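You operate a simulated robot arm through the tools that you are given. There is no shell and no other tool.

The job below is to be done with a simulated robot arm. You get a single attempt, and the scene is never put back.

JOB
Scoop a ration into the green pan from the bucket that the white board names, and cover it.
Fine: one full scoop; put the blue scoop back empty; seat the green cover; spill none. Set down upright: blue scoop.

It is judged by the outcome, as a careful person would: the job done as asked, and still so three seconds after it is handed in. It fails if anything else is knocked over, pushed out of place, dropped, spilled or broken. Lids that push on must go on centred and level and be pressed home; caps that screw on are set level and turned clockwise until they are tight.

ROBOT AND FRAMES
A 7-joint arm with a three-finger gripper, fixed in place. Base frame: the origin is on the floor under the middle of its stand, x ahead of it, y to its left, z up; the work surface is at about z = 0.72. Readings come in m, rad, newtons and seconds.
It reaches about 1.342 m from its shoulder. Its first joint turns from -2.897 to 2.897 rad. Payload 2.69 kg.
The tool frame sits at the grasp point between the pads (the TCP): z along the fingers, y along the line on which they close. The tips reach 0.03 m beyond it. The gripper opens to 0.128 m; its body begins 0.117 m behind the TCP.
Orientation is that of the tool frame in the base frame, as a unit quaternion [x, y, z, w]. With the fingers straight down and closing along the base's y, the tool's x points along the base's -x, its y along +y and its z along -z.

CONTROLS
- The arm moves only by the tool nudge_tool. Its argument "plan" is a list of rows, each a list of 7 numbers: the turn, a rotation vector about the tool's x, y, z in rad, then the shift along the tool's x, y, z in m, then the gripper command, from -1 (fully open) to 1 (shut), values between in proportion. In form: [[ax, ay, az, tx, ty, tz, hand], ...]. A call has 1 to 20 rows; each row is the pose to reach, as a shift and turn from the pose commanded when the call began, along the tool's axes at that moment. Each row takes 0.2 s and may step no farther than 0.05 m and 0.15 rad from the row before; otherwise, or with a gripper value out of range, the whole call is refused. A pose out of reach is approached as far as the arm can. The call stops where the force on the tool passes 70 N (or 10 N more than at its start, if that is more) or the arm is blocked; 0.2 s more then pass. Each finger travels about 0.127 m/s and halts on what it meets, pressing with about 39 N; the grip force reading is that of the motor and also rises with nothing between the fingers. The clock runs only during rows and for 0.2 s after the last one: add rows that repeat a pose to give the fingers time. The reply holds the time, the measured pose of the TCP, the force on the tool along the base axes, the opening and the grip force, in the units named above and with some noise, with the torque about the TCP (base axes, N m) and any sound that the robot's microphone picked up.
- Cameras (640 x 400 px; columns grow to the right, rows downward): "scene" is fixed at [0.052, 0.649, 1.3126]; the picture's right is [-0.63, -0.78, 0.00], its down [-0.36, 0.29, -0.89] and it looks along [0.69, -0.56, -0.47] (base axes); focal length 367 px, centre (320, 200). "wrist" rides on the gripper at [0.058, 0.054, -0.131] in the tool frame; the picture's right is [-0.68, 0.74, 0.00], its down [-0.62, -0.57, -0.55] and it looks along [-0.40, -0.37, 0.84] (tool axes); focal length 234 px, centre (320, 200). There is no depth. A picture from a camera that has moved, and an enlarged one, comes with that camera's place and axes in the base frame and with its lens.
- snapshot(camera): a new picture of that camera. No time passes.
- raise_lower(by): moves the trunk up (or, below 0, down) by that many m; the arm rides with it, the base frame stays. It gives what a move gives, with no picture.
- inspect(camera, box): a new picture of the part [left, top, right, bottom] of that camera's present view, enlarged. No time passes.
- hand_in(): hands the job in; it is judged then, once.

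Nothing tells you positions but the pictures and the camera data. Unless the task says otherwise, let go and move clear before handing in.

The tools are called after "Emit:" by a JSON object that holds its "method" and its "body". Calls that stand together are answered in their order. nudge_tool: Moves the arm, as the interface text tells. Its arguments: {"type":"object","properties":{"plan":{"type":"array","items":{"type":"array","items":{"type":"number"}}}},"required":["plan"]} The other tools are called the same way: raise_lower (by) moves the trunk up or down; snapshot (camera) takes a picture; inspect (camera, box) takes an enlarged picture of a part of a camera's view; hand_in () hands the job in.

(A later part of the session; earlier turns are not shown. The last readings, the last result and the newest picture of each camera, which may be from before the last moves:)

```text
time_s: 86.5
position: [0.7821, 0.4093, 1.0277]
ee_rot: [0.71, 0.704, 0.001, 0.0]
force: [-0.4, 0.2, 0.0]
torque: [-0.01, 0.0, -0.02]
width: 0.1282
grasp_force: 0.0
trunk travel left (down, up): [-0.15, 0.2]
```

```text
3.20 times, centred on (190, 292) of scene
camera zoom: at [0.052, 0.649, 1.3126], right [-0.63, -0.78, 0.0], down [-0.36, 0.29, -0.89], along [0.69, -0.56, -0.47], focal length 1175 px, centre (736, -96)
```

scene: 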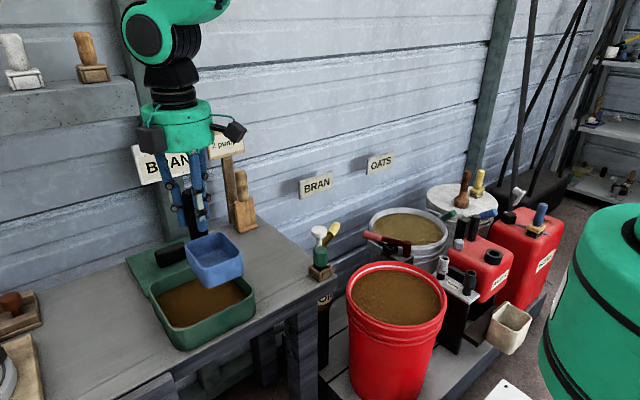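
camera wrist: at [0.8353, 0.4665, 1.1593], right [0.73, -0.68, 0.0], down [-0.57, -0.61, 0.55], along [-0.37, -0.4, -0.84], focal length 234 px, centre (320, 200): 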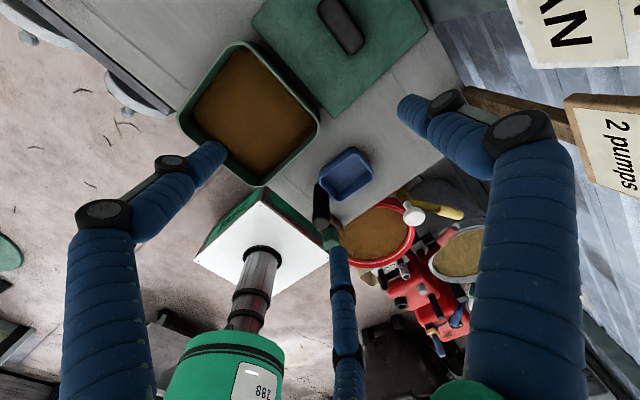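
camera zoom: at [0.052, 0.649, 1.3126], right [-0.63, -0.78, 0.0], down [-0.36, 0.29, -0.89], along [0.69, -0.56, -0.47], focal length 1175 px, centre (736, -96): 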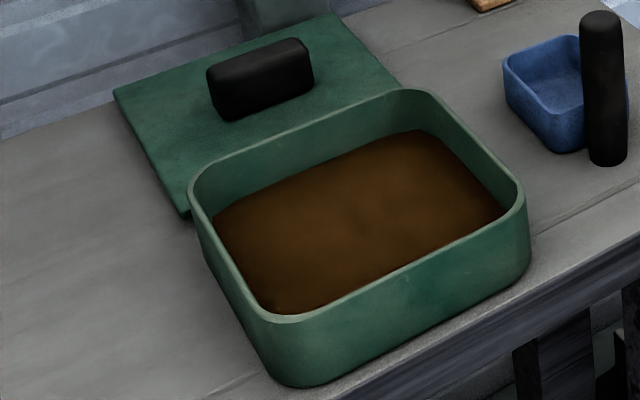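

Pan rim: centre ≈ (0.682, 0.465), about 0.179 m square, at z≈0.78. The cover needs to move about -0.193 m in x, so I'll turn the hand to -90°, which keeps the camera away from the wall and puts the fingers around the block.

Emit:
{"method": "nudge_tool", "body": {"plan": [[0, 0, -0.15, 0, 0, 0, -0.7], [0, 0, -0.3, 0, 0, 0, -0.7], [0, 0, -0.45, 0, 0, 0, -0.7], [0, 0, -0.6, 0, 0, 0, -0.7], [0, 0, -0.75, 0, 0, 0, -0.7], [0, 0, -0.9, 0, 0, 0, -0.7], [0, 0, -1.05, 0, 0, 0, -0.7], [0, 0, -1.2, 0, 0, 0, -0.7], [0, 0, -1.35, 0, 0, 0, -0.7], [0, 0, -1.5, 0, 0, 0, -0.7], [0, 0, -1.65, 0, 0, 0, -0.7], [0, 0, -1.8, 0, 0, 0, -0.7], [0, 0, -1.95, 0, 0, 0, -0.7], [0, 0, -2.1, 0, 0, 0, -0.7], [0, 0, -2.25, 0, 0, 0, -0.7], [0, 0, -2.4, 0, 0, 0, -0.7], [0, 0, -2.55, 0, 0, 0, -0.7], [0, 0, -2.7, 0, 0, 0, -0.7], [0, 0, -2.85, 0, 0, 0, -0.7], [0, 0, -3.0, 0, 0, 0, -0.7]]}}

Emit:
{"method": "nudge_tool", "body": {"plan": [[0, 0, -0.1, 0, 0, 0, -0.7], [0, 0, -0.148, 0, 0, 0, -0.7], [0, 0, -0.148, 0, 0, 0, -0.7]]}}

Emit:
{"method": "snapshot", "body": {"camera": "wrist"}}

```text
time_s: 90.7
position: [0.7816, 0.4089, 1.0272]
ee_rot: [-0.654, 0.757, -0.001, 0.001]
force: [-0.3, -0.1, 0.8]
torque: [0.01, -0.02, 0.02]
width: 0.1086
grasp_force: 0.1
trunk travel left (down, up): [-0.15, 0.2]
```

```text
time_s: 91.5
position: [0.7822, 0.4091, 1.0278]
ee_rot: [-0.707, 0.707, 0.0, 0.001]
force: [0.4, -0.2, -0.2]
torque: [0.01, -0.03, 0.02]
width: 0.1086
grasp_force: 0.0
trunk travel left (down, up): [-0.15, 0.2]
```

```text
taken
camera wrist: at [0.7275, 0.3499, 1.1585], right [-0.74, 0.68, 0.0], down [0.56, 0.62, 0.55], along [0.37, 0.41, -0.83], focal length 234 px, centre (320, 200)
```

wrist: 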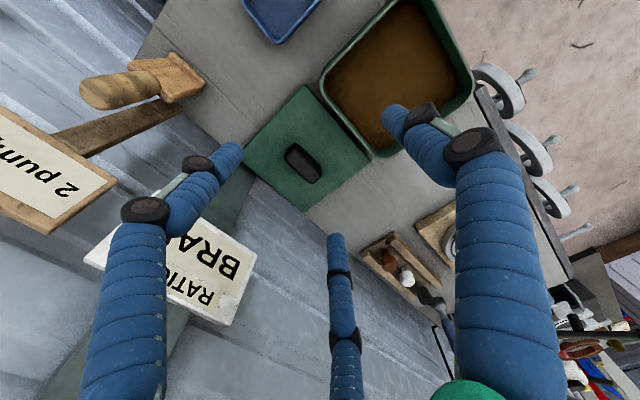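

Emit:
{"method": "inspect", "body": {"camera": "wrist", "box": [230, 75, 390, 225]}}

```text
2.67 times, centred on (310, 150) of wrist
camera zoom: at [0.7275, 0.3499, 1.1585], right [-0.74, 0.68, 0.0], down [0.56, 0.62, 0.55], along [0.37, 0.41, -0.83], focal length 624 px, centre (347, 333)
```

zoom: 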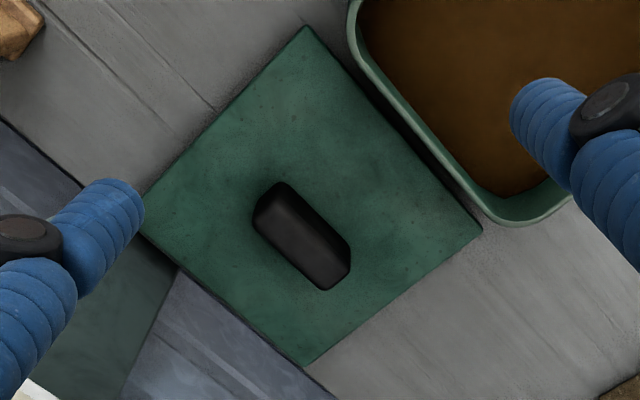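

Both views agree that the handle centre is about (0.875, 0.466). I'll move over it and descend partway.

Emit:
{"method": "nudge_tool", "body": {"plan": [[0, 0, 0, -0.02, -0.03, 0, -0.7], [0, 0, 0, -0.04, -0.062, 0, -0.7], [0, 0, 0, -0.057, -0.093, 0, -0.7], [0, 0, 0, -0.057, -0.093, 0.03, -0.7], [0, 0, 0, -0.057, -0.093, 0.07, -0.7], [0, 0, 0, -0.057, -0.093, 0.11, -0.7], [0, 0, 0, -0.057, -0.093, 0.15, -0.7], [0, 0, 0, -0.057, -0.093, 0.18, -0.7], [0, 0, 0, -0.057, -0.093, 0.205, -0.7], [0, 0, 0, -0.057, -0.093, 0.205, -0.7]]}}

Emit:
{"method": "snapshot", "body": {"camera": "wrist"}}

Emit:
{"method": "inspect", "body": {"camera": "scene", "box": [100, 170, 260, 290]}}

```text
time_s: 92.1
position: [0.8376, 0.4307, 1.0261]
ee_rot: [-0.702, 0.712, 0.001, -0.006]
force: [-20.3, -74.9, 3.4]
torque: [11.31, -3.11, -2.48]
width: 0.1087
grasp_force: 0.1
trunk travel left (down, up): [-0.15, 0.2]
stopped in row 3: the force on the tool passed its limit at 95 N (the readings are from after the stop); the commanded pose is now the measured one
```

```text
taken
camera wrist: at [0.7845, 0.3732, 1.1591], right [-0.73, 0.69, 0.0], down [0.58, 0.61, 0.54], along [0.37, 0.39, -0.84], focal length 234 px, centre (320, 200)
```

wrist: 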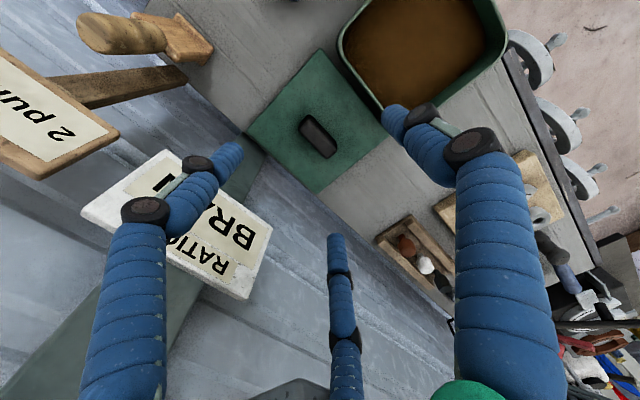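

```text
3.33 times, centred on (180, 230) of scene
camera zoom: at [0.052, 0.649, 1.3126], right [-0.63, -0.78, 0.0], down [-0.36, 0.29, -0.89], along [0.69, -0.56, -0.47], focal length 1224 px, centre (787, 100)
```

zoom: 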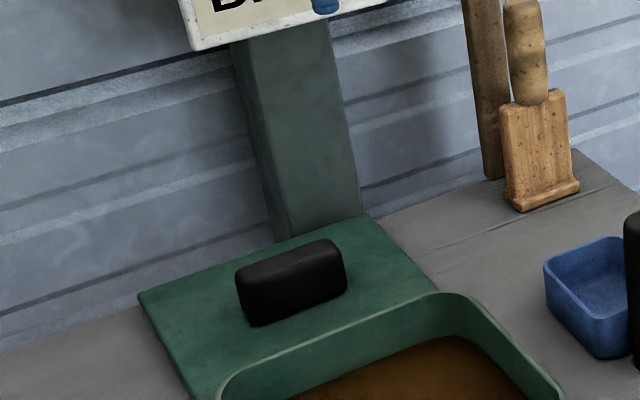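

The hand's upper body hit something at z≈1.18, on the +y/+x side. That is likely the end of the grey wall shelf, so I'll back straight out and then inspect the shelf.

Emit:
{"method": "nudge_tool", "body": {"plan": [[0, 0, 0, 0.012, 0.015, 0, -0.7], [0, 0, 0, 0.022, 0.035, 0, -0.7], [0, 0, 0, 0.03, 0.06, 0, -0.7], [0, 0, 0, 0.03, 0.06, 0, -0.7]]}}

Emit:
{"method": "snapshot", "body": {"camera": "scene"}}

Emit:
{"method": "inspect", "body": {"camera": "scene", "box": [0, 10, 200, 200]}}

```text
time_s: 93.1
position: [0.7797, 0.4108, 1.0279]
ee_rot: [-0.704, 0.71, -0.001, -0.003]
force: [0.9, -0.2, 0.2]
torque: [0.0, 0.01, -0.01]
width: 0.1088
grasp_force: 0.2
trunk travel left (down, up): [-0.15, 0.2]
```

```text
taken
```

scene: 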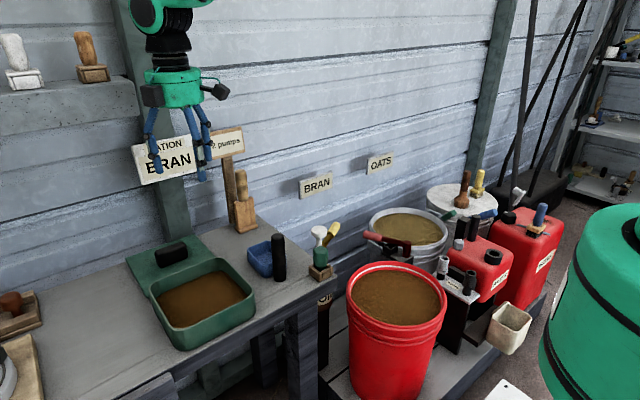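

```text
2.11 times, centred on (100, 105) of scene
camera zoom: at [0.052, 0.649, 1.3126], right [-0.63, -0.78, 0.0], down [-0.36, 0.29, -0.89], along [0.69, -0.56, -0.47], focal length 773 px, centre (783, 400)
```

zoom: 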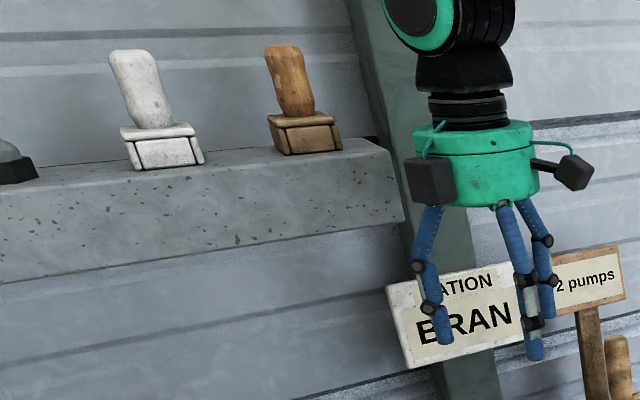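

The brushes on the shelf are undisturbed. The shelf's corner overhangs the cover's handle, so a vertical hand won't fit, and I'll use a lean toward -y with the two paired fingers pinching the block across its 3 cm width. I'm moving clear first, then turning the hand to yaw 0.

Emit:
{"method": "nudge_tool", "body": {"plan": [[0, 0, 0, 0.01, 0.02, 0, -0.17], [0, 0, 0, 0.025, 0.05, 0, -0.17], [0, 0, 0, 0.04, 0.08, 0, -0.17], [0, 0, 0.14, 0.04, 0.08, 0, -0.17], [0, 0, 0.28, 0.04, 0.08, 0, -0.17], [0, 0, 0.42, 0.04, 0.08, 0, -0.17], [0, 0, 0.56, 0.04, 0.08, 0, -0.17], [0, 0, 0.7, 0.04, 0.08, 0, -0.17], [0, 0, 0.84, 0.04, 0.08, 0, -0.17], [0, 0, 0.98, 0.04, 0.08, 0, -0.17], [0, 0, 1.12, 0.04, 0.08, 0, -0.17], [0, 0, 1.26, 0.04, 0.08, 0, -0.17], [0, 0, 1.4, 0.04, 0.08, 0, -0.17], [0, 0, 1.5, 0.04, 0.08, 0, -0.17], [0, 0, 1.57, 0.04, 0.08, 0, -0.17], [0, 0, 1.57, 0.04, 0.08, 0, -0.17]]}}

Emit:
{"method": "snapshot", "body": {"camera": "scene"}}

Emit:
{"method": "snapshot", "body": {"camera": "wrist"}}

```text
time_s: 96.5
position: [0.6972, 0.3725, 1.0272]
ee_rot: [0.003, 1.0, -0.002, -0.002]
force: [-0.7, -0.5, -0.1]
torque: [0.02, 0.0, 0.0]
width: 0.0751
grasp_force: 0.1
trunk travel left (down, up): [-0.15, 0.2]
```

```text
taken
```

scene: 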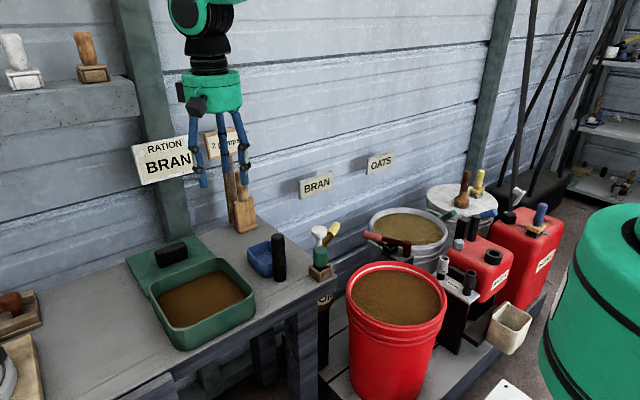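

```text
taken
camera wrist: at [0.6404, 0.4264, 1.1582], right [0.68, 0.73, -0.01], down [0.61, -0.57, 0.55], along [0.4, -0.38, -0.84], focal length 234 px, centre (320, 200)
```

wrist: 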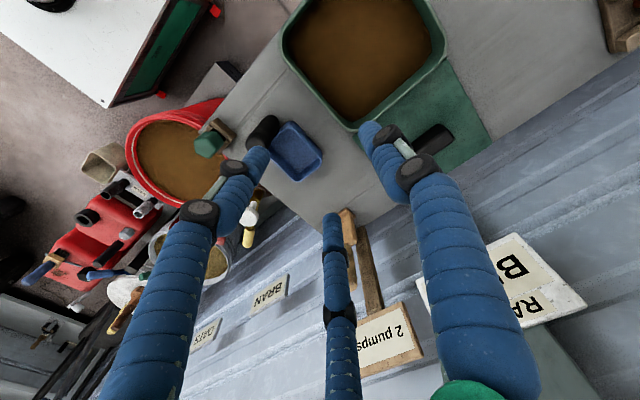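

Triangulation now puts the shelf's lower corner at (0.887, 0.460, 1.110), so leaning the hand about 22° toward -y clears it. I'll apply the lean here in the open.

Emit:
{"method": "nudge_tool", "body": {"plan": [[-0.1, 0, 0, 0, 0, 0, -0.17], [-0.2, 0, 0, 0, 0, 0, -0.17], [-0.3, 0, 0, 0, 0, 0, -0.17], [-0.384, 0, 0, 0, 0, 0, -0.17], [-0.384, 0, 0, 0, 0, 0, -0.17]]}}

Emit:
{"method": "snapshot", "body": {"camera": "scene"}}

Emit:
{"method": "snapshot", "body": {"camera": "wrist"}}

```text
time_s: 97.7
position: [0.6971, 0.3717, 1.028]
ee_rot: [0.004, 0.982, 0.19, -0.002]
force: [-0.8, -0.4, 0.8]
torque: [0.03, -0.02, -0.03]
width: 0.0746
grasp_force: 0.0
trunk travel left (down, up): [-0.15, 0.2]
```

```text
taken
```

scene: 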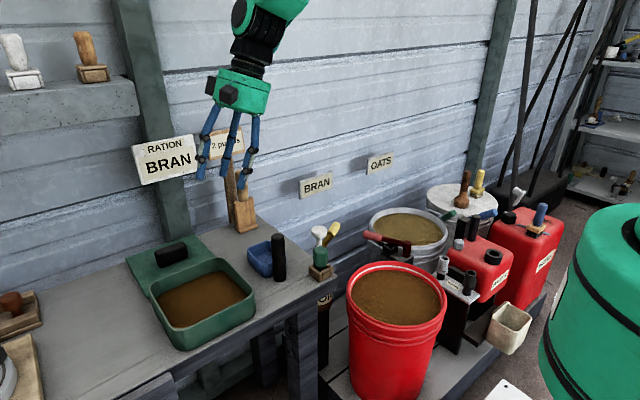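

```text
taken
camera wrist: at [0.6399, 0.373, 1.1694], right [0.68, 0.68, 0.27], down [0.61, -0.73, 0.3], along [0.4, -0.04, -0.92], focal length 234 px, centre (320, 200)
```

wrist: 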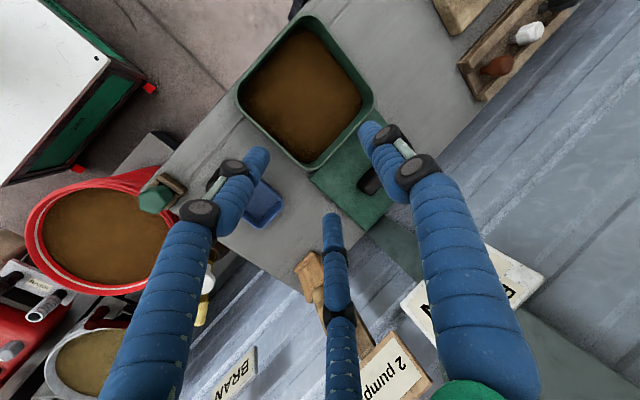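

Emit:
{"method": "nudge_tool", "body": {"plan": [[0, 0, 0, -0.031, -0.0011, 0.0276, -0.17], [0, 0, 0, -0.062, -0.0022, 0.0552, -0.17], [0, 0, 0, -0.093, -0.0033, 0.0828, -0.17], [0, 0, 0, -0.093, -0.0152, 0.1211, -0.17], [0, 0, 0, -0.093, -0.0271, 0.1595, -0.17], [0, 0, 0, -0.093, -0.035, 0.185, -0.17], [0, 0, 0, -0.093, -0.039, 0.1978, -0.17], [0, 0, 0, -0.093, -0.039, 0.1978, -0.17]]}}

Emit:
{"method": "snapshot", "body": {"camera": "scene"}}

Emit:
{"method": "snapshot", "body": {"camera": "wrist"}}

```text
time_s: 99.5
position: [0.7893, 0.4085, 0.8288]
ee_rot: [0.004, 0.982, 0.189, -0.002]
force: [0.2, -0.1, -0.1]
torque: [0.0, 0.0, 0.0]
width: 0.0748
grasp_force: 0.0
trunk travel left (down, up): [-0.15, 0.2]
```

```text
taken
```

scene: 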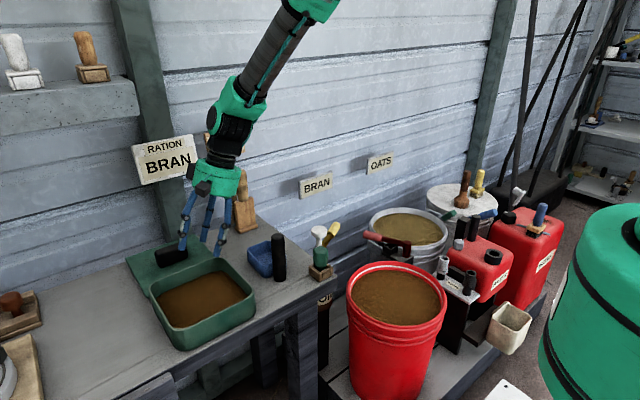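

```text
taken
camera wrist: at [0.7311, 0.4098, 0.97], right [0.68, 0.68, 0.27], down [0.61, -0.73, 0.3], along [0.4, -0.04, -0.92], focal length 234 px, centre (320, 200)
```

wrist: 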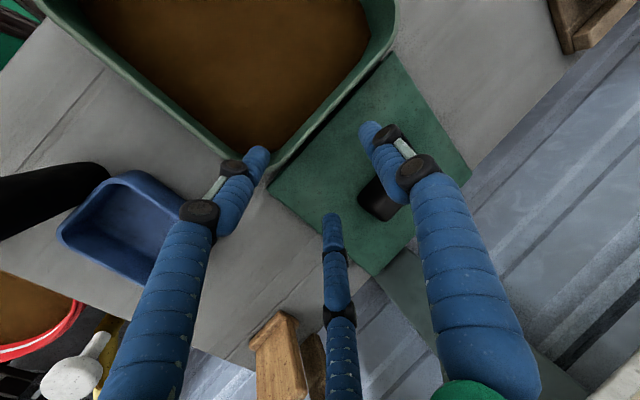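

Clear so far. I'll slide in toward the handle at this height (tips above the handle's top), slowly.

Emit:
{"method": "nudge_tool", "body": {"plan": [[0, 0, 0, -0.012, 0.009, 0.0036, -0.17], [0, 0, 0, -0.03, 0.022, 0.0089, -0.17], [0, 0, 0, -0.048, 0.0354, 0.0143, -0.17], [0, 0, 0, -0.066, 0.0486, 0.0196, -0.17], [0, 0, 0, -0.08, 0.059, 0.0238, -0.17], [0, 0, 0, -0.085, 0.0626, 0.0253, -0.17], [0, 0, 0, -0.085, 0.0626, 0.0253, -0.17]]}}

Emit:
{"method": "inspect", "body": {"camera": "scene", "box": [90, 130, 270, 290]}}

Emit:
{"method": "snapshot", "body": {"camera": "wrist"}}

```text
time_s: 101.1
position: [0.8755, 0.4753, 0.8278]
ee_rot: [0.003, 0.982, 0.188, -0.002]
force: [0.9, 0.1, -0.6]
torque: [0.0, -0.04, 0.0]
width: 0.0749
grasp_force: 0.0
trunk travel left (down, up): [-0.15, 0.2]
```

```text
2.50 times, centred on (180, 210) of scene
camera zoom: at [0.052, 0.649, 1.3126], right [-0.63, -0.78, 0.0], down [-0.36, 0.29, -0.89], along [0.69, -0.56, -0.47], focal length 918 px, centre (670, 175)
```

zoom: 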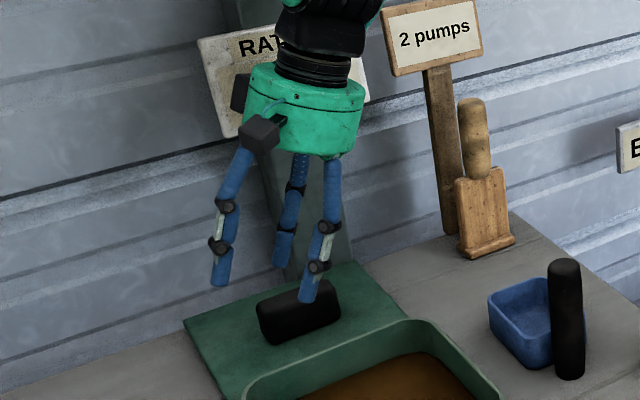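

```text
taken
camera wrist: at [0.8174, 0.477, 0.9694], right [0.68, 0.68, 0.27], down [0.61, -0.73, 0.3], along [0.4, -0.04, -0.92], focal length 234 px, centre (320, 200)
```

wrist: 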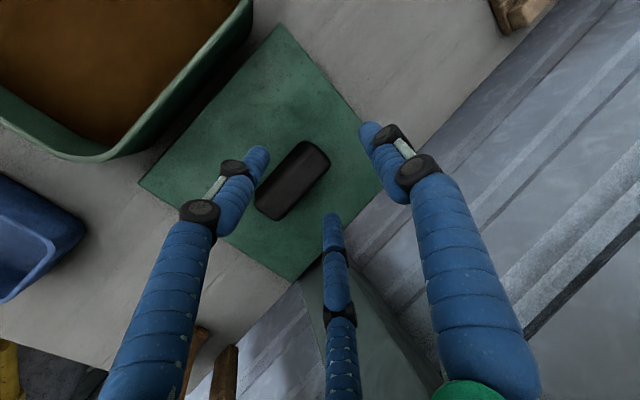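

Emit:
{"method": "inspect", "body": {"camera": "wrist", "box": [230, 110, 390, 230]}}

```text
3.33 times, centred on (310, 170) of wrist
camera zoom: at [0.8174, 0.477, 0.9694], right [0.68, 0.68, 0.27], down [0.61, -0.73, 0.3], along [0.4, -0.04, -0.92], focal length 781 px, centre (353, 300)
```

zoom: 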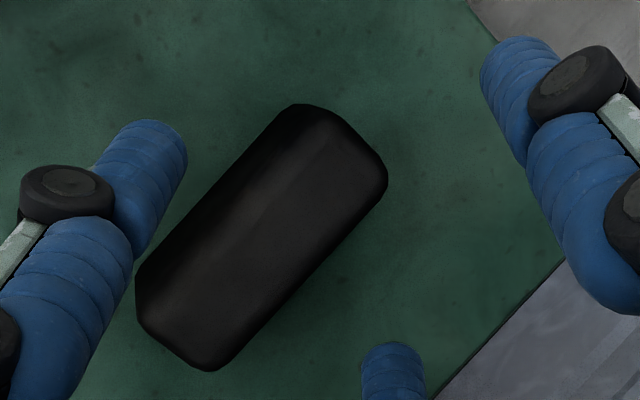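

The projection matches my model of the block to within about 1.5 mm. I'll descend to the grip height slowly, watching the force.

Emit:
{"method": "nudge_tool", "body": {"plan": [[0, 0, 0, 0.0005, -0.0056, 0.0139, -0.17], [0, 0, 0, 0.001, -0.0112, 0.0278, -0.17], [0, 0, 0, 0.0012, -0.015, 0.0371, -0.17], [0, 0, 0, 0.0012, -0.018, 0.0445, -0.17], [0, 0, 0, 0.0012, -0.0202, 0.05, -0.17], [0, 0, 0, 0.0012, -0.0202, 0.05, -0.17]]}}

Emit:
{"method": "inspect", "body": {"camera": "scene", "box": [120, 180, 260, 290]}}

Emit:
{"method": "inspect", "body": {"camera": "wrist", "box": [230, 110, 390, 230]}}

```text
time_s: 102.5
position: [0.8755, 0.4746, 0.776]
ee_rot: [0.003, 0.982, 0.189, -0.001]
force: [1.3, -1.0, 6.4]
torque: [-0.12, -0.09, 0.12]
width: 0.0756
grasp_force: 0.6
trunk travel left (down, up): [-0.15, 0.2]
```

```text
3.64 times, centred on (190, 235) of scene
camera zoom: at [0.052, 0.649, 1.3126], right [-0.63, -0.78, 0.0], down [-0.36, 0.29, -0.89], along [0.69, -0.56, -0.47], focal length 1335 px, centre (793, 73)
```

zoom: 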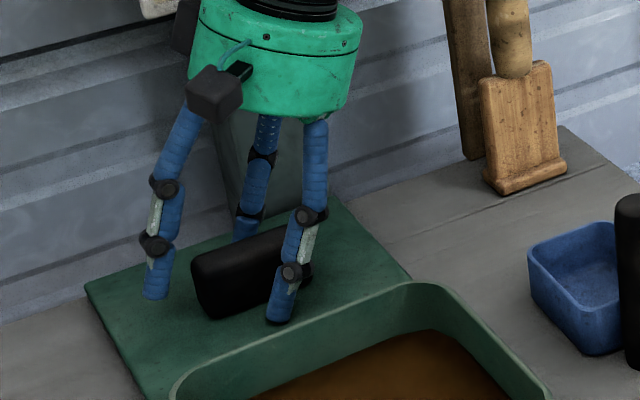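

```text
3.33 times, centred on (310, 170) of wrist
camera zoom: at [0.8168, 0.4769, 0.9172], right [0.68, 0.68, 0.27], down [0.61, -0.73, 0.3], along [0.4, -0.04, -0.92], focal length 781 px, centre (353, 300)
```

zoom: 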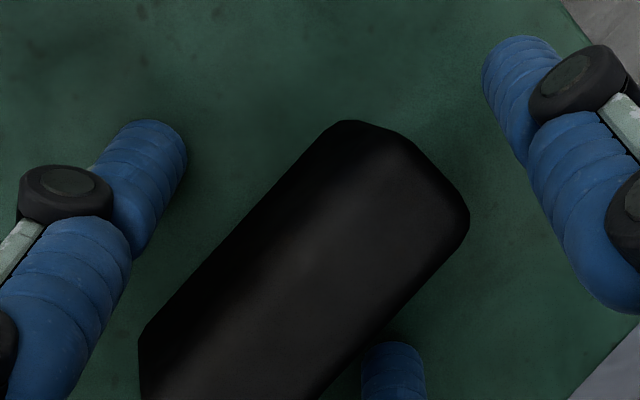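

The tips just touched the cover's plate (6 N), so the plate top is at about z 0.738. I'll rise 3 mm and close the fingers gently on the block.

Emit:
{"method": "nudge_tool", "body": {"plan": [[0, 0, 0, 0, 0.0006, -0.0014, -0.17], [0, 0, 0, 0, 0.0011, -0.0028, -0.17], [0, 0, 0, 0, 0.0011, -0.0028, 0.0], [0, 0, 0, 0, 0.0011, -0.0028, 0.2], [0, 0, 0, 0, 0.0011, -0.0028, 0.35], [0, 0, 0, 0, 0.0011, -0.0028, 0.5], [0, 0, 0, 0, 0.0011, -0.0028, 1], [0, 0, 0, 0, 0.0011, -0.0028, 1], [0, 0, 0, 0, 0.0011, -0.0028, 1]]}}

Emit:
{"method": "inspect", "body": {"camera": "scene", "box": [120, 180, 260, 290]}}

Emit:
{"method": "snapshot", "body": {"camera": "wrist"}}

```text
time_s: 104.5
position: [0.8754, 0.4752, 0.7768]
ee_rot: [0.003, 0.982, 0.188, -0.001]
force: [0.1, 0.2, 2.1]
torque: [-0.27, 0.08, 0.0]
width: 0.0355
grasp_force: 39.3
trunk travel left (down, up): [-0.15, 0.2]
```

```text
3.64 times, centred on (190, 235) of scene
camera zoom: at [0.052, 0.649, 1.3126], right [-0.63, -0.78, 0.0], down [-0.36, 0.29, -0.89], along [0.69, -0.56, -0.47], focal length 1335 px, centre (793, 73)
```

zoom: 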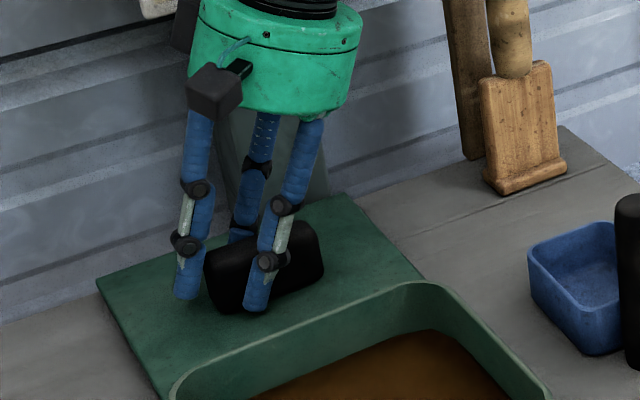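

```text
taken
camera wrist: at [0.8163, 0.4768, 0.9189], right [0.68, 0.68, 0.27], down [0.61, -0.73, 0.3], along [0.4, -0.04, -0.92], focal length 234 px, centre (320, 200)
```

wrist: 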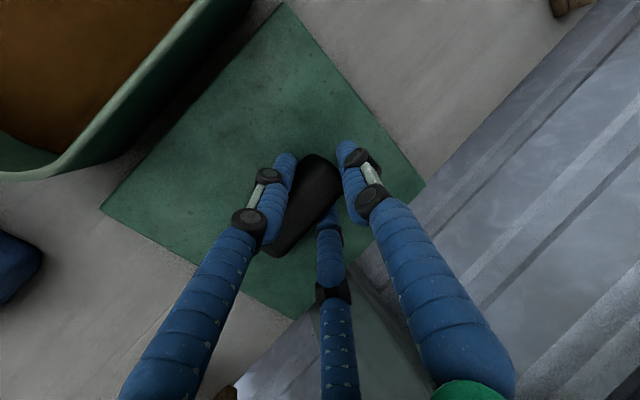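

The block is gripped (the cover slid about 8 mm toward -y as the fingers centred). I'll lift 2 cm straight up first and check that the cover stays level and holds.

Emit:
{"method": "nudge_tool", "body": {"plan": [[0, 0, 0, 0, 0.0011, -0.0028, 1], [0, 0, 0, 0, 0.003, -0.0074, 1], [0, 0, 0, 0, 0.0049, -0.012, 1], [0, 0, 0, 0, 0.0067, -0.0167, 1], [0, 0, 0, 0, 0.0075, -0.0185, 1], [0, 0, 0, 0, 0.0075, -0.0185, 1]]}}

Emit:
{"method": "inspect", "body": {"camera": "scene", "box": [90, 180, 270, 320]}}

Emit:
{"method": "snapshot", "body": {"camera": "wrist"}}

```text
time_s: 105.9
position: [0.8748, 0.4756, 0.7959]
ee_rot: [0.003, 0.982, 0.188, -0.002]
force: [0.9, -0.1, -1.1]
torque: [0.01, 0.01, -0.02]
width: 0.0357
grasp_force: 38.9
trunk travel left (down, up): [-0.15, 0.2]
```

```text
2.86 times, centred on (180, 250) of scene
camera zoom: at [0.052, 0.649, 1.3126], right [-0.63, -0.78, 0.0], down [-0.36, 0.29, -0.89], along [0.69, -0.56, -0.47], focal length 1049 px, centre (720, 57)
```

zoom: 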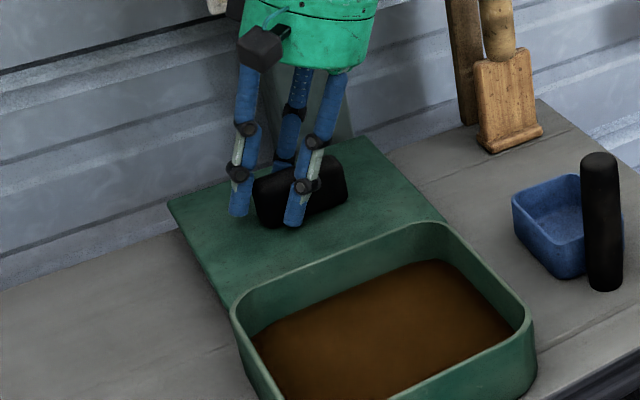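

```text
taken
camera wrist: at [0.816, 0.477, 0.9388], right [0.68, 0.68, 0.27], down [0.61, -0.73, 0.3], along [0.4, -0.04, -0.92], focal length 234 px, centre (320, 200)
```

wrist: 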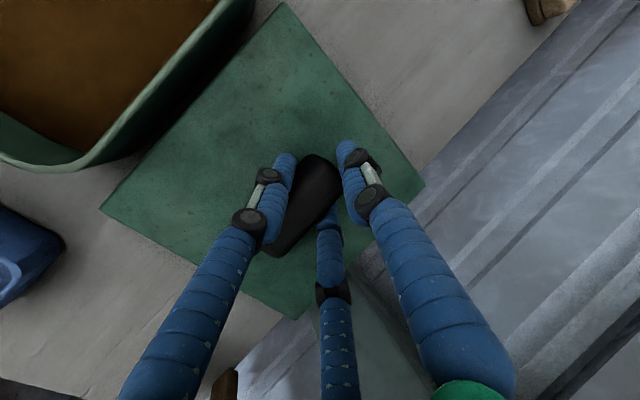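

The cover is held level, with its centre about 19 mm toward -y from the grip point. I'll continue lifting, drifting slightly away from the shelf, then carry it over the pan.

Emit:
{"method": "nudge_tool", "body": {"plan": [[0, 0, 0, 0, 0.0009, -0.0103, 1], [0, 0, 0, 0, 0.0022, -0.024, 1], [0, 0, 0, 0, 0.0034, -0.0378, 1], [0, 0, 0, 0, 0.0047, -0.0515, 1], [0, 0, 0, 0, 0.0056, -0.062, 1], [0, 0, 0, 0, 0.0062, -0.0687, 1], [0, 0, 0, 0.006, 0.007, -0.068, 1], [0, 0, 0, 0.022, 0.009, -0.0675, 1], [0, 0, 0, 0.044, 0.012, -0.066, 1], [0, 0, 0, 0.068, 0.0155, -0.0645, 1], [0, 0, 0, 0.092, 0.019, -0.063, 1], [0, 0, 0, 0.116, 0.0225, -0.062, 1], [0, 0, 0, 0.14, 0.026, -0.061, 1], [0, 0, 0, 0.162, 0.029, -0.0595, 1], [0, 0, 0, 0.18, 0.0315, -0.0585, 1], [0, 0, 0, 0.19, 0.0328, -0.058, 1], [0, 0, 0, 0.193, 0.0331, -0.0578, 1], [0, 0, 0, 0.193, 0.0331, -0.0578, 1]]}}

Emit:
{"method": "snapshot", "body": {"camera": "scene"}}

Emit:
{"method": "inspect", "body": {"camera": "scene", "box": [110, 210, 290, 360]}}

Emit:
{"method": "snapshot", "body": {"camera": "wrist"}}

```text
time_s: 109.7
position: [0.6818, 0.4856, 0.863]
ee_rot: [0.003, 0.982, 0.188, -0.002]
force: [-0.4, 0.8, -0.8]
torque: [0.02, -0.07, 0.0]
width: 0.0355
grasp_force: 39.2
trunk travel left (down, up): [-0.15, 0.2]
```

```text
taken
```

scene: 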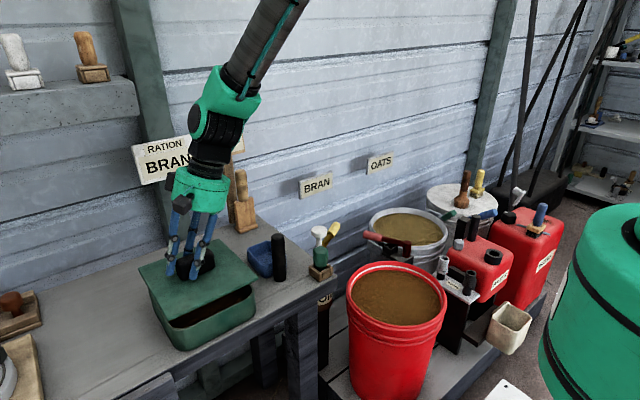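

```text
2.67 times, centred on (200, 285) of scene
camera zoom: at [0.052, 0.649, 1.3126], right [-0.63, -0.78, 0.0], down [-0.36, 0.29, -0.89], along [0.69, -0.56, -0.47], focal length 979 px, centre (640, -27)
```

zoom: 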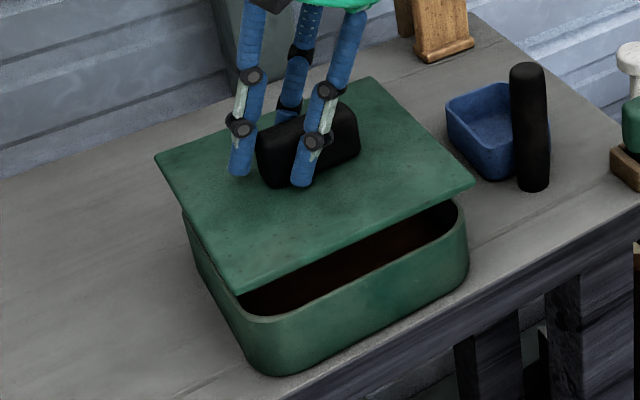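

```text
taken
camera wrist: at [0.6233, 0.4872, 1.0053], right [0.68, 0.68, 0.27], down [0.61, -0.73, 0.3], along [0.4, -0.04, -0.92], focal length 234 px, centre (320, 200)
```

wrist: 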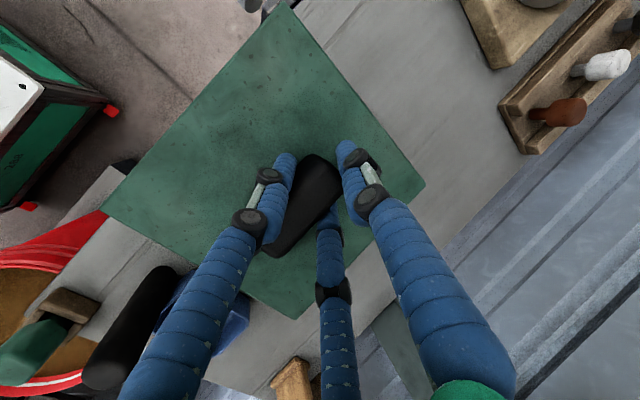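

The cover is over the pan with its centre at about (0.683, 0.466), against the pan's (0.682, 0.465). I'll zoom in to check whether it's level and how it lines up before lowering.

Emit:
{"method": "inspect", "body": {"camera": "scene", "box": [130, 255, 210, 350]}}

Emit:
{"method": "inspect", "body": {"camera": "scene", "box": [200, 225, 290, 325]}}

Emit:
{"method": "inspect", "body": {"camera": "wrist", "box": [220, 0, 440, 130]}}

Emit:
{"method": "inspect", "body": {"camera": "wrist", "box": [80, 130, 320, 330]}}

Emit:
{"method": "inspect", "body": {"camera": "wrist", "box": [250, 150, 440, 330]}}

```text
4.21 times, centred on (170, 302) of scene
camera zoom: at [0.052, 0.649, 1.3126], right [-0.63, -0.78, 0.0], down [-0.36, 0.29, -0.89], along [0.69, -0.56, -0.47], focal length 1546 px, centre (952, -232)
```

zoom: 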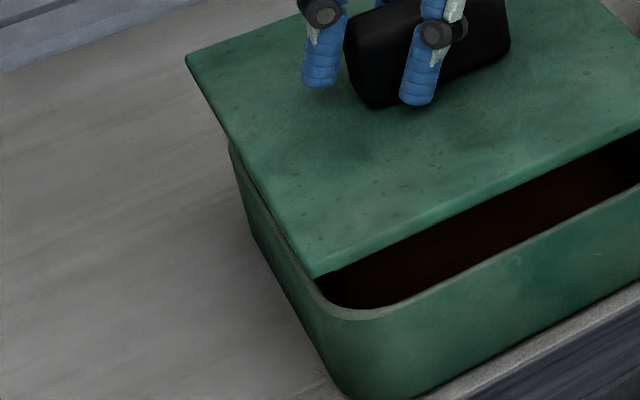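

```text
4.00 times, centred on (245, 275) of scene
camera zoom: at [0.052, 0.649, 1.3126], right [-0.63, -0.78, 0.0], down [-0.36, 0.29, -0.89], along [0.69, -0.56, -0.47], focal length 1469 px, centre (620, -100)
```

zoom: 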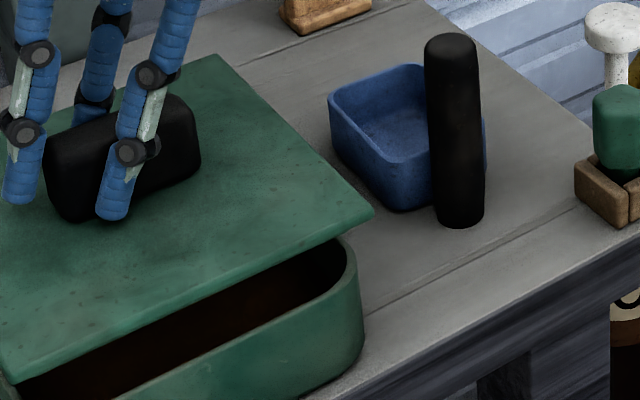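

```text
2.91 times, centred on (330, 65) of wrist
camera zoom: at [0.6233, 0.4872, 1.0053], right [0.68, 0.68, 0.27], down [0.61, -0.73, 0.3], along [0.4, -0.04, -0.92], focal length 681 px, centre (291, 593)
```

zoom: 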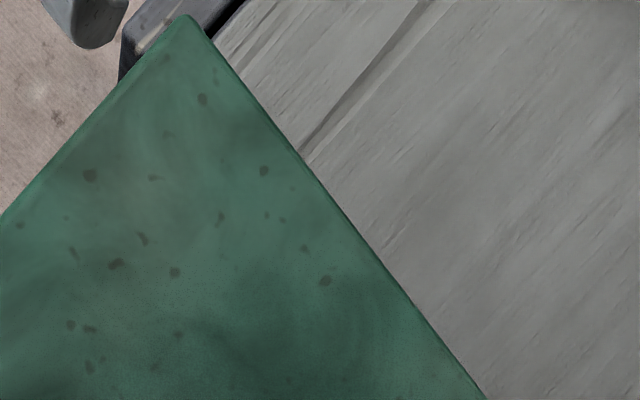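

```text
2.00 times, centred on (200, 230) of wrist
camera zoom: at [0.6233, 0.4872, 1.0053], right [0.68, 0.68, 0.27], down [0.61, -0.73, 0.3], along [0.4, -0.04, -0.92], focal length 468 px, centre (560, 140)
```

zoom: 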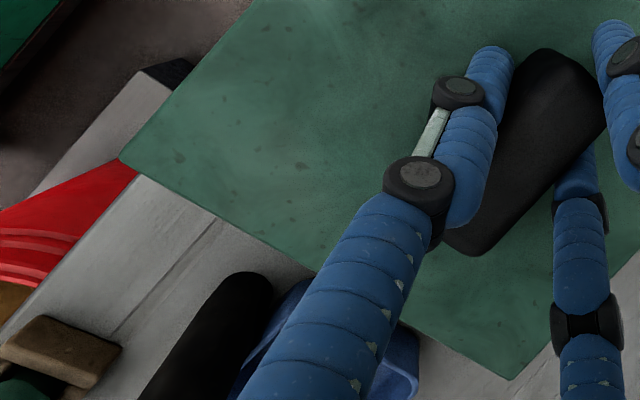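

```text
2.22 times, centred on (345, 240) of wrist
camera zoom: at [0.6233, 0.4872, 1.0053], right [0.68, 0.68, 0.27], down [0.61, -0.73, 0.3], along [0.4, -0.04, -0.92], focal length 520 px, centre (264, 111)
```

zoom: 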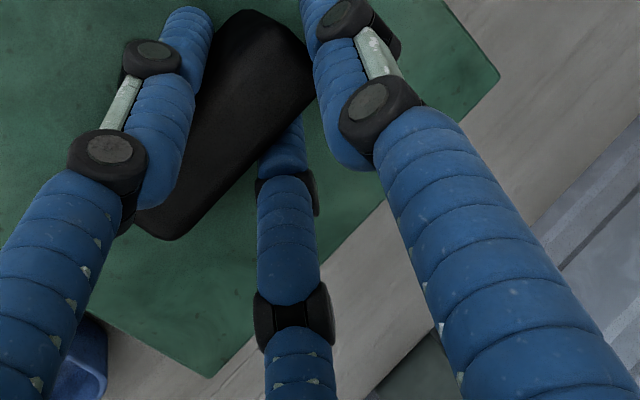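

From the wrist view alone the cover solves as level to within about 0.3°, and it's centred to within 2–3 mm. I'll lower it until its underside is just above the rim and look again.

Emit:
{"method": "nudge_tool", "body": {"plan": [[0, 0, 0, 0, -0.0019, 0.0046, 1], [0, 0, 0, 0, -0.0037, 0.0093, 1], [0, 0, 0, 0, -0.0056, 0.0139, 1], [0, 0, 0, 0, -0.0064, 0.0158, 1], [0, 0, 0, 0, -0.0064, 0.0158, 1]]}}

Emit:
{"method": "inspect", "body": {"camera": "scene", "box": [130, 255, 230, 345]}}

Emit:
{"method": "inspect", "body": {"camera": "scene", "box": [200, 235, 300, 325]}}

```text
time_s: 110.9
position: [0.6831, 0.485, 0.8474]
ee_rot: [0.003, 0.982, 0.187, -0.001]
force: [0.5, -0.3, -1.3]
torque: [0.04, -0.02, -0.01]
width: 0.0355
grasp_force: 38.5
trunk travel left (down, up): [-0.15, 0.2]
```

```text
4.44 times, centred on (180, 300) of scene
camera zoom: at [0.052, 0.649, 1.3126], right [-0.63, -0.78, 0.0], down [-0.36, 0.29, -0.89], along [0.69, -0.56, -0.47], focal length 1632 px, centre (942, -244)
```

zoom: 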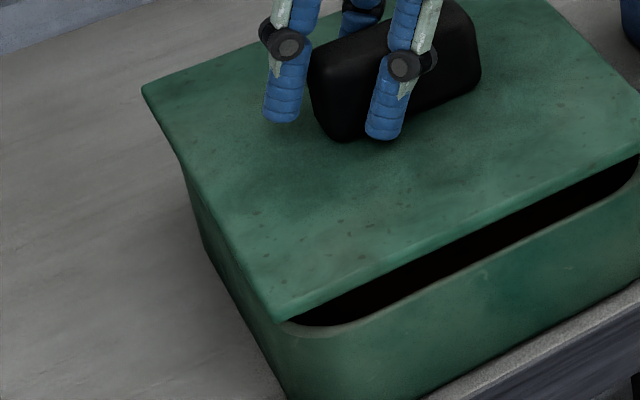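

```text
4.44 times, centred on (250, 280) of scene
camera zoom: at [0.052, 0.649, 1.3126], right [-0.63, -0.78, 0.0], down [-0.36, 0.29, -0.89], along [0.69, -0.56, -0.47], focal length 1632 px, centre (631, -156)
```

zoom: 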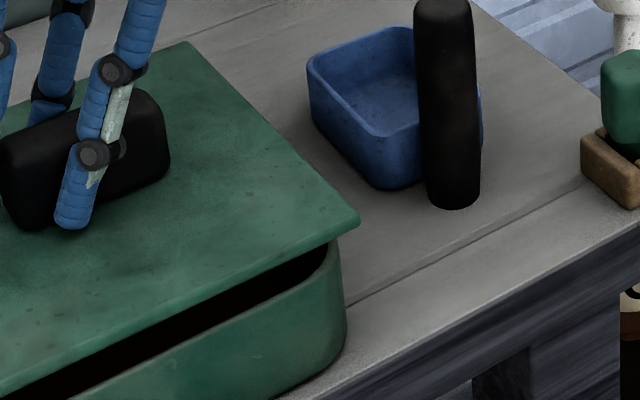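

Emit:
{"method": "inspect", "body": {"camera": "scene", "box": [190, 275, 246, 310]}}

Emit:
{"method": "inspect", "body": {"camera": "scene", "box": [140, 265, 196, 330]}}

Emit:
{"method": "inspect", "body": {"camera": "scene", "box": [236, 255, 276, 290]}}

```text
11.43 times, centred on (218, 292) of scene
camera zoom: at [0.052, 0.649, 1.3126], right [-0.63, -0.78, 0.0], down [-0.36, 0.29, -0.89], along [0.69, -0.56, -0.47], focal length 4197 px, centre (1486, -857)
```

zoom: 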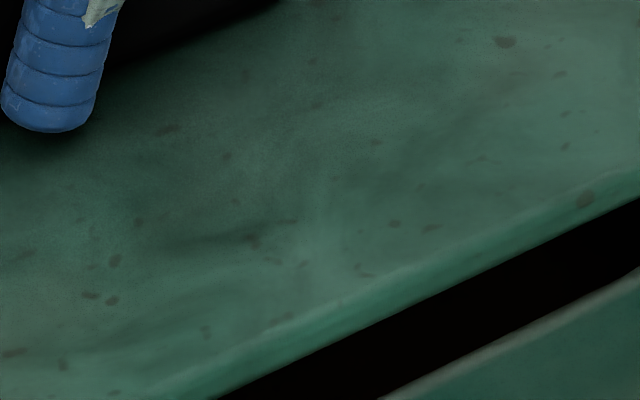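

```text
6.15 times, centred on (168, 298) of scene
camera zoom: at [0.052, 0.649, 1.3126], right [-0.63, -0.78, 0.0], down [-0.36, 0.29, -0.89], along [0.69, -0.56, -0.47], focal length 2260 px, centre (1255, -400)
```

zoom: 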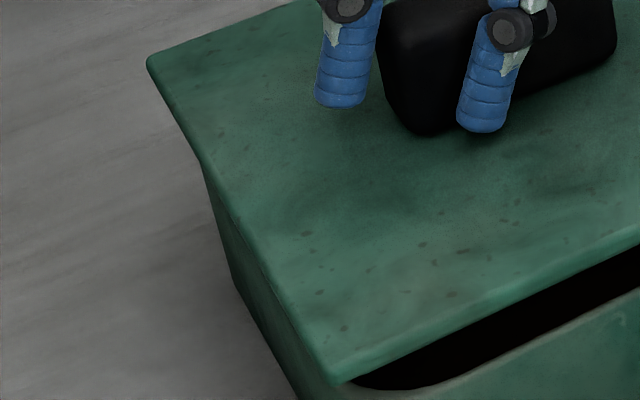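

```text
11.43 times, centred on (256, 272) of scene
camera zoom: at [0.052, 0.649, 1.3126], right [-0.63, -0.78, 0.0], down [-0.36, 0.29, -0.89], along [0.69, -0.56, -0.47], focal length 4197 px, centre (1051, -629)
```

zoom: 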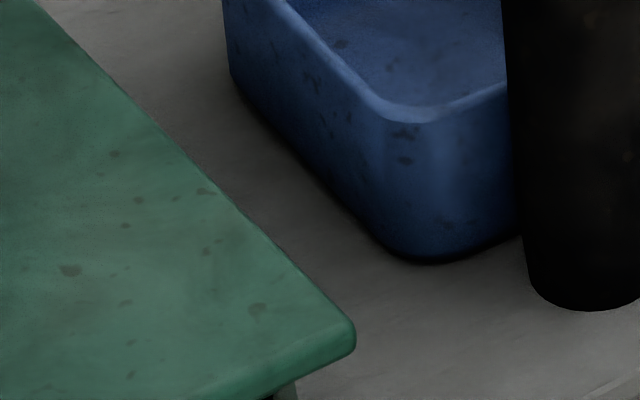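

The plate is about 1 cm thick with its underside about 12 mm above the rim, level to within about 1°, and maybe 2 mm toward +x/+y of the pan's centre. I'll trim that and lower in small steps, watching the force.

Emit:
{"method": "nudge_tool", "body": {"plan": [[0, 0, 0, 0.002, -0.0014, -0.0006, 1], [0, 0, 0, 0.002, -0.0025, 0.0022, 1], [0, 0, 0, 0.002, -0.0036, 0.005, 1], [0, 0, 0, 0.002, -0.0043, 0.0069, 1], [0, 0, 0, 0.002, -0.0043, 0.0069, 1]]}}

Emit:
{"method": "inspect", "body": {"camera": "scene", "box": [120, 245, 280, 345]}}

```text
time_s: 112.1
position: [0.6799, 0.4843, 0.8378]
ee_rot: [0.003, 0.982, 0.188, -0.002]
force: [-0.6, -0.4, -0.7]
torque: [0.05, 0.02, 0.0]
width: 0.0353
grasp_force: 39.0
trunk travel left (down, up): [-0.15, 0.2]
```

```text
4.00 times, centred on (200, 295) of scene
camera zoom: at [0.052, 0.649, 1.3126], right [-0.63, -0.78, 0.0], down [-0.36, 0.29, -0.89], along [0.69, -0.56, -0.47], focal length 1469 px, centre (800, -180)
```

zoom: 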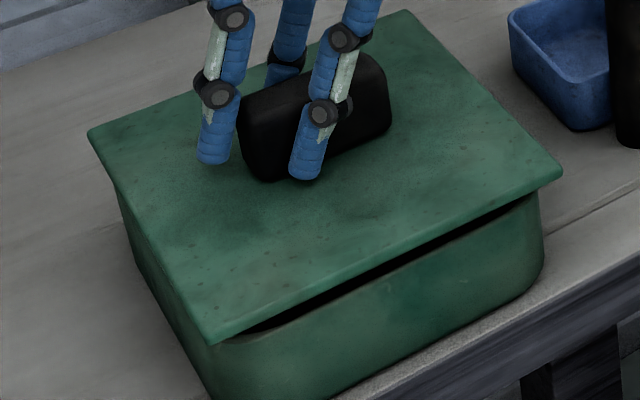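

Emit:
{"method": "nudge_tool", "body": {"plan": [[0, 0, 0, 0, -0.0007, 0.0019, 1], [0, 0, 0, 0, -0.0015, 0.0037, 1], [0, 0, 0, 0, -0.0015, 0.0037, 1]]}}

Emit:
{"method": "inspect", "body": {"camera": "scene", "box": [120, 245, 280, 345]}}

```text
time_s: 112.9
position: [0.6798, 0.4847, 0.8353]
ee_rot: [0.003, 0.982, 0.188, -0.002]
force: [0.4, 0.1, -0.5]
torque: [0.06, 0.0, 0.03]
width: 0.0353
grasp_force: 38.9
trunk travel left (down, up): [-0.15, 0.2]
```

```text
4.00 times, centred on (200, 295) of scene
camera zoom: at [0.052, 0.649, 1.3126], right [-0.63, -0.78, 0.0], down [-0.36, 0.29, -0.89], along [0.69, -0.56, -0.47], focal length 1469 px, centre (800, -180)
```

zoom: 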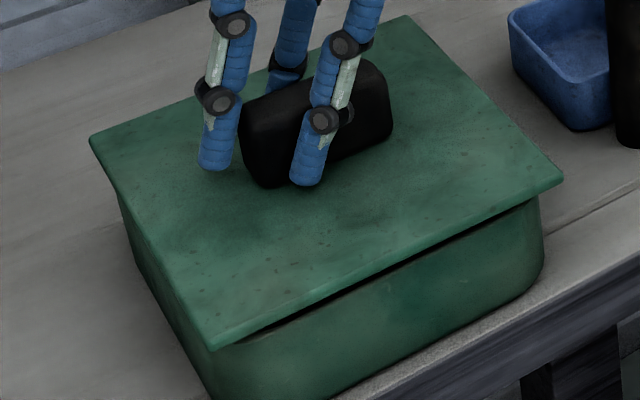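

Emit:
{"method": "nudge_tool", "body": {"plan": [[0, 0, 0, 0, -0.0007, 0.0019, 1], [0, 0, 0, 0, -0.0015, 0.0037, 1], [0, 0, 0, 0, -0.0015, 0.0037, 1]]}}

Emit:
{"method": "inspect", "body": {"camera": "scene", "box": [120, 245, 280, 345]}}

```text
time_s: 113.7
position: [0.6797, 0.4839, 0.8305]
ee_rot: [0.003, 0.982, 0.188, -0.002]
force: [0.3, 0.1, -0.5]
torque: [0.0, 0.0, 0.0]
width: 0.0353
grasp_force: 38.9
trunk travel left (down, up): [-0.15, 0.2]
```

```text
4.00 times, centred on (200, 295) of scene
camera zoom: at [0.052, 0.649, 1.3126], right [-0.63, -0.78, 0.0], down [-0.36, 0.29, -0.89], along [0.69, -0.56, -0.47], focal length 1469 px, centre (800, -180)
```

zoom: 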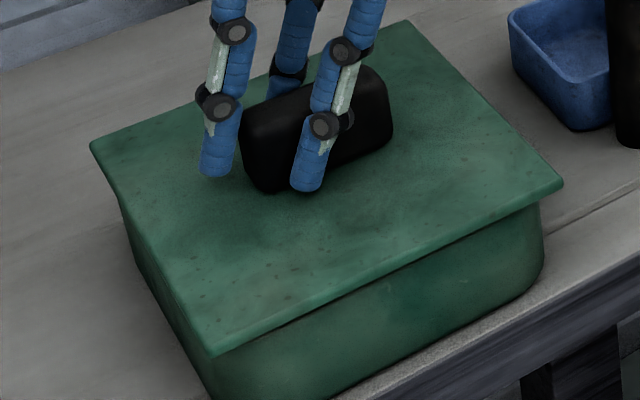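

Emit:
{"method": "nudge_tool", "body": {"plan": [[0, 0, 0, 0, -0.0004, 0.0009, 1], [0, 0, 0, 0, -0.0007, 0.0019, 1], [0, 0, 0, 0, -0.0007, 0.0019, 1]]}}

Emit:
{"method": "inspect", "body": {"camera": "scene", "box": [120, 245, 280, 345]}}

```text
time_s: 114.5
position: [0.6806, 0.4839, 0.8287]
ee_rot: [0.003, 0.982, 0.189, -0.002]
force: [-0.8, -0.4, -1.4]
torque: [-0.02, 0.03, 0.01]
width: 0.0351
grasp_force: 39.3
trunk travel left (down, up): [-0.15, 0.2]
```

```text
4.00 times, centred on (200, 295) of scene
camera zoom: at [0.052, 0.649, 1.3126], right [-0.63, -0.78, 0.0], down [-0.36, 0.29, -0.89], along [0.69, -0.56, -0.47], focal length 1469 px, centre (800, -180)
```

zoom: 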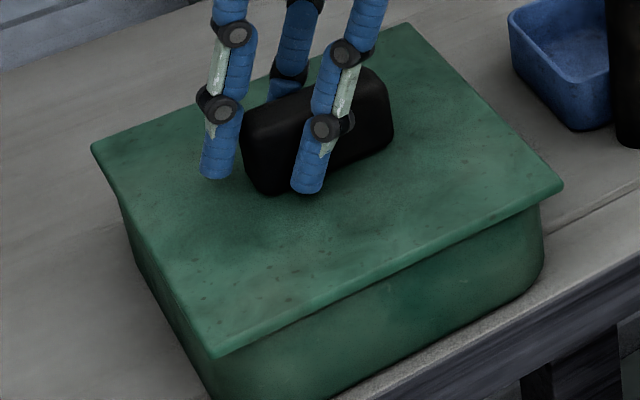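

Emit:
{"method": "nudge_tool", "body": {"plan": [[0, 0, 0, 0, -0.0004, 0.0009, 1], [0, 0, 0, 0, -0.0007, 0.0019, 1], [0, 0, 0, 0, -0.0011, 0.0028, 1], [0, 0, 0, 0, -0.0011, 0.0028, 1]]}}

Emit:
{"method": "inspect", "body": {"camera": "scene", "box": [120, 245, 280, 345]}}

```text
time_s: 115.5
position: [0.6802, 0.4852, 0.8268]
ee_rot: [0.003, 0.982, 0.189, -0.001]
force: [1.7, 2.3, 11.9]
torque: [-1.3, -0.12, -0.04]
width: 0.0354
grasp_force: 39.0
trunk travel left (down, up): [-0.15, 0.2]
```

```text
4.00 times, centred on (200, 295) of scene
camera zoom: at [0.052, 0.649, 1.3126], right [-0.63, -0.78, 0.0], down [-0.36, 0.29, -0.89], along [0.69, -0.56, -0.47], focal length 1469 px, centre (800, -180)
```

zoom: 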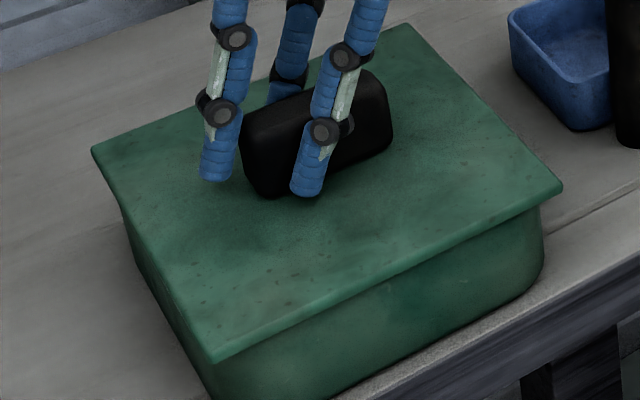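

Contact has begun at the cover's -y edge (12 N, with a torque about x), so that side is slightly low. I'll tilt the hand by about 1° to bring the +y side down and see whether the load evens out.

Emit:
{"method": "nudge_tool", "body": {"plan": [[0.01, 0, 0, 0, -0.0004, 0.0009, 1], [0.02, 0, 0, 0, -0.0007, 0.0018, 1], [0.02, 0, 0, 0, -0.0007, 0.0018, 1]]}}

Emit:
{"method": "inspect", "body": {"camera": "scene", "box": [120, 245, 280, 345]}}

Emit:
{"method": "snapshot", "body": {"camera": "wrist"}}

```text
time_s: 116.3
position: [0.6808, 0.485, 0.827]
ee_rot: [0.003, 0.984, 0.179, 0.0]
force: [0.8, 8.5, 28.1]
torque: [0.28, -0.06, 0.04]
width: 0.0351
grasp_force: 39.5
trunk travel left (down, up): [-0.15, 0.2]
```

```text
4.00 times, centred on (200, 295) of scene
camera zoom: at [0.052, 0.649, 1.3126], right [-0.63, -0.78, 0.0], down [-0.36, 0.29, -0.89], along [0.69, -0.56, -0.47], focal length 1469 px, centre (800, -180)
```

zoom: 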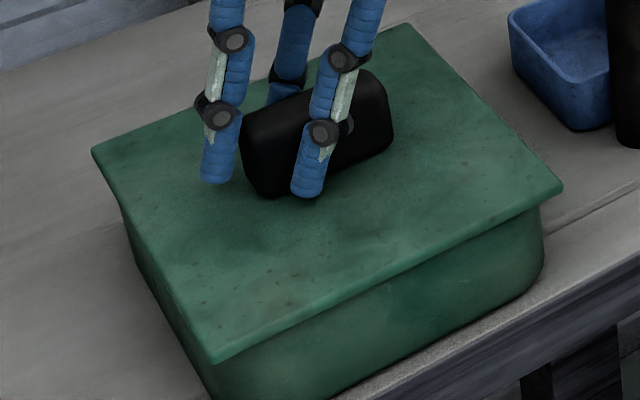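

```text
taken
camera wrist: at [0.6212, 0.4891, 0.9682], right [0.68, 0.69, 0.26], down [0.61, -0.73, 0.31], along [0.4, -0.05, -0.91], focal length 234 px, centre (320, 200)
```

wrist: 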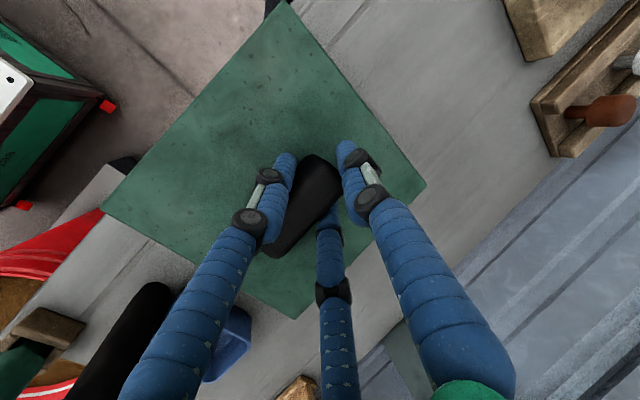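

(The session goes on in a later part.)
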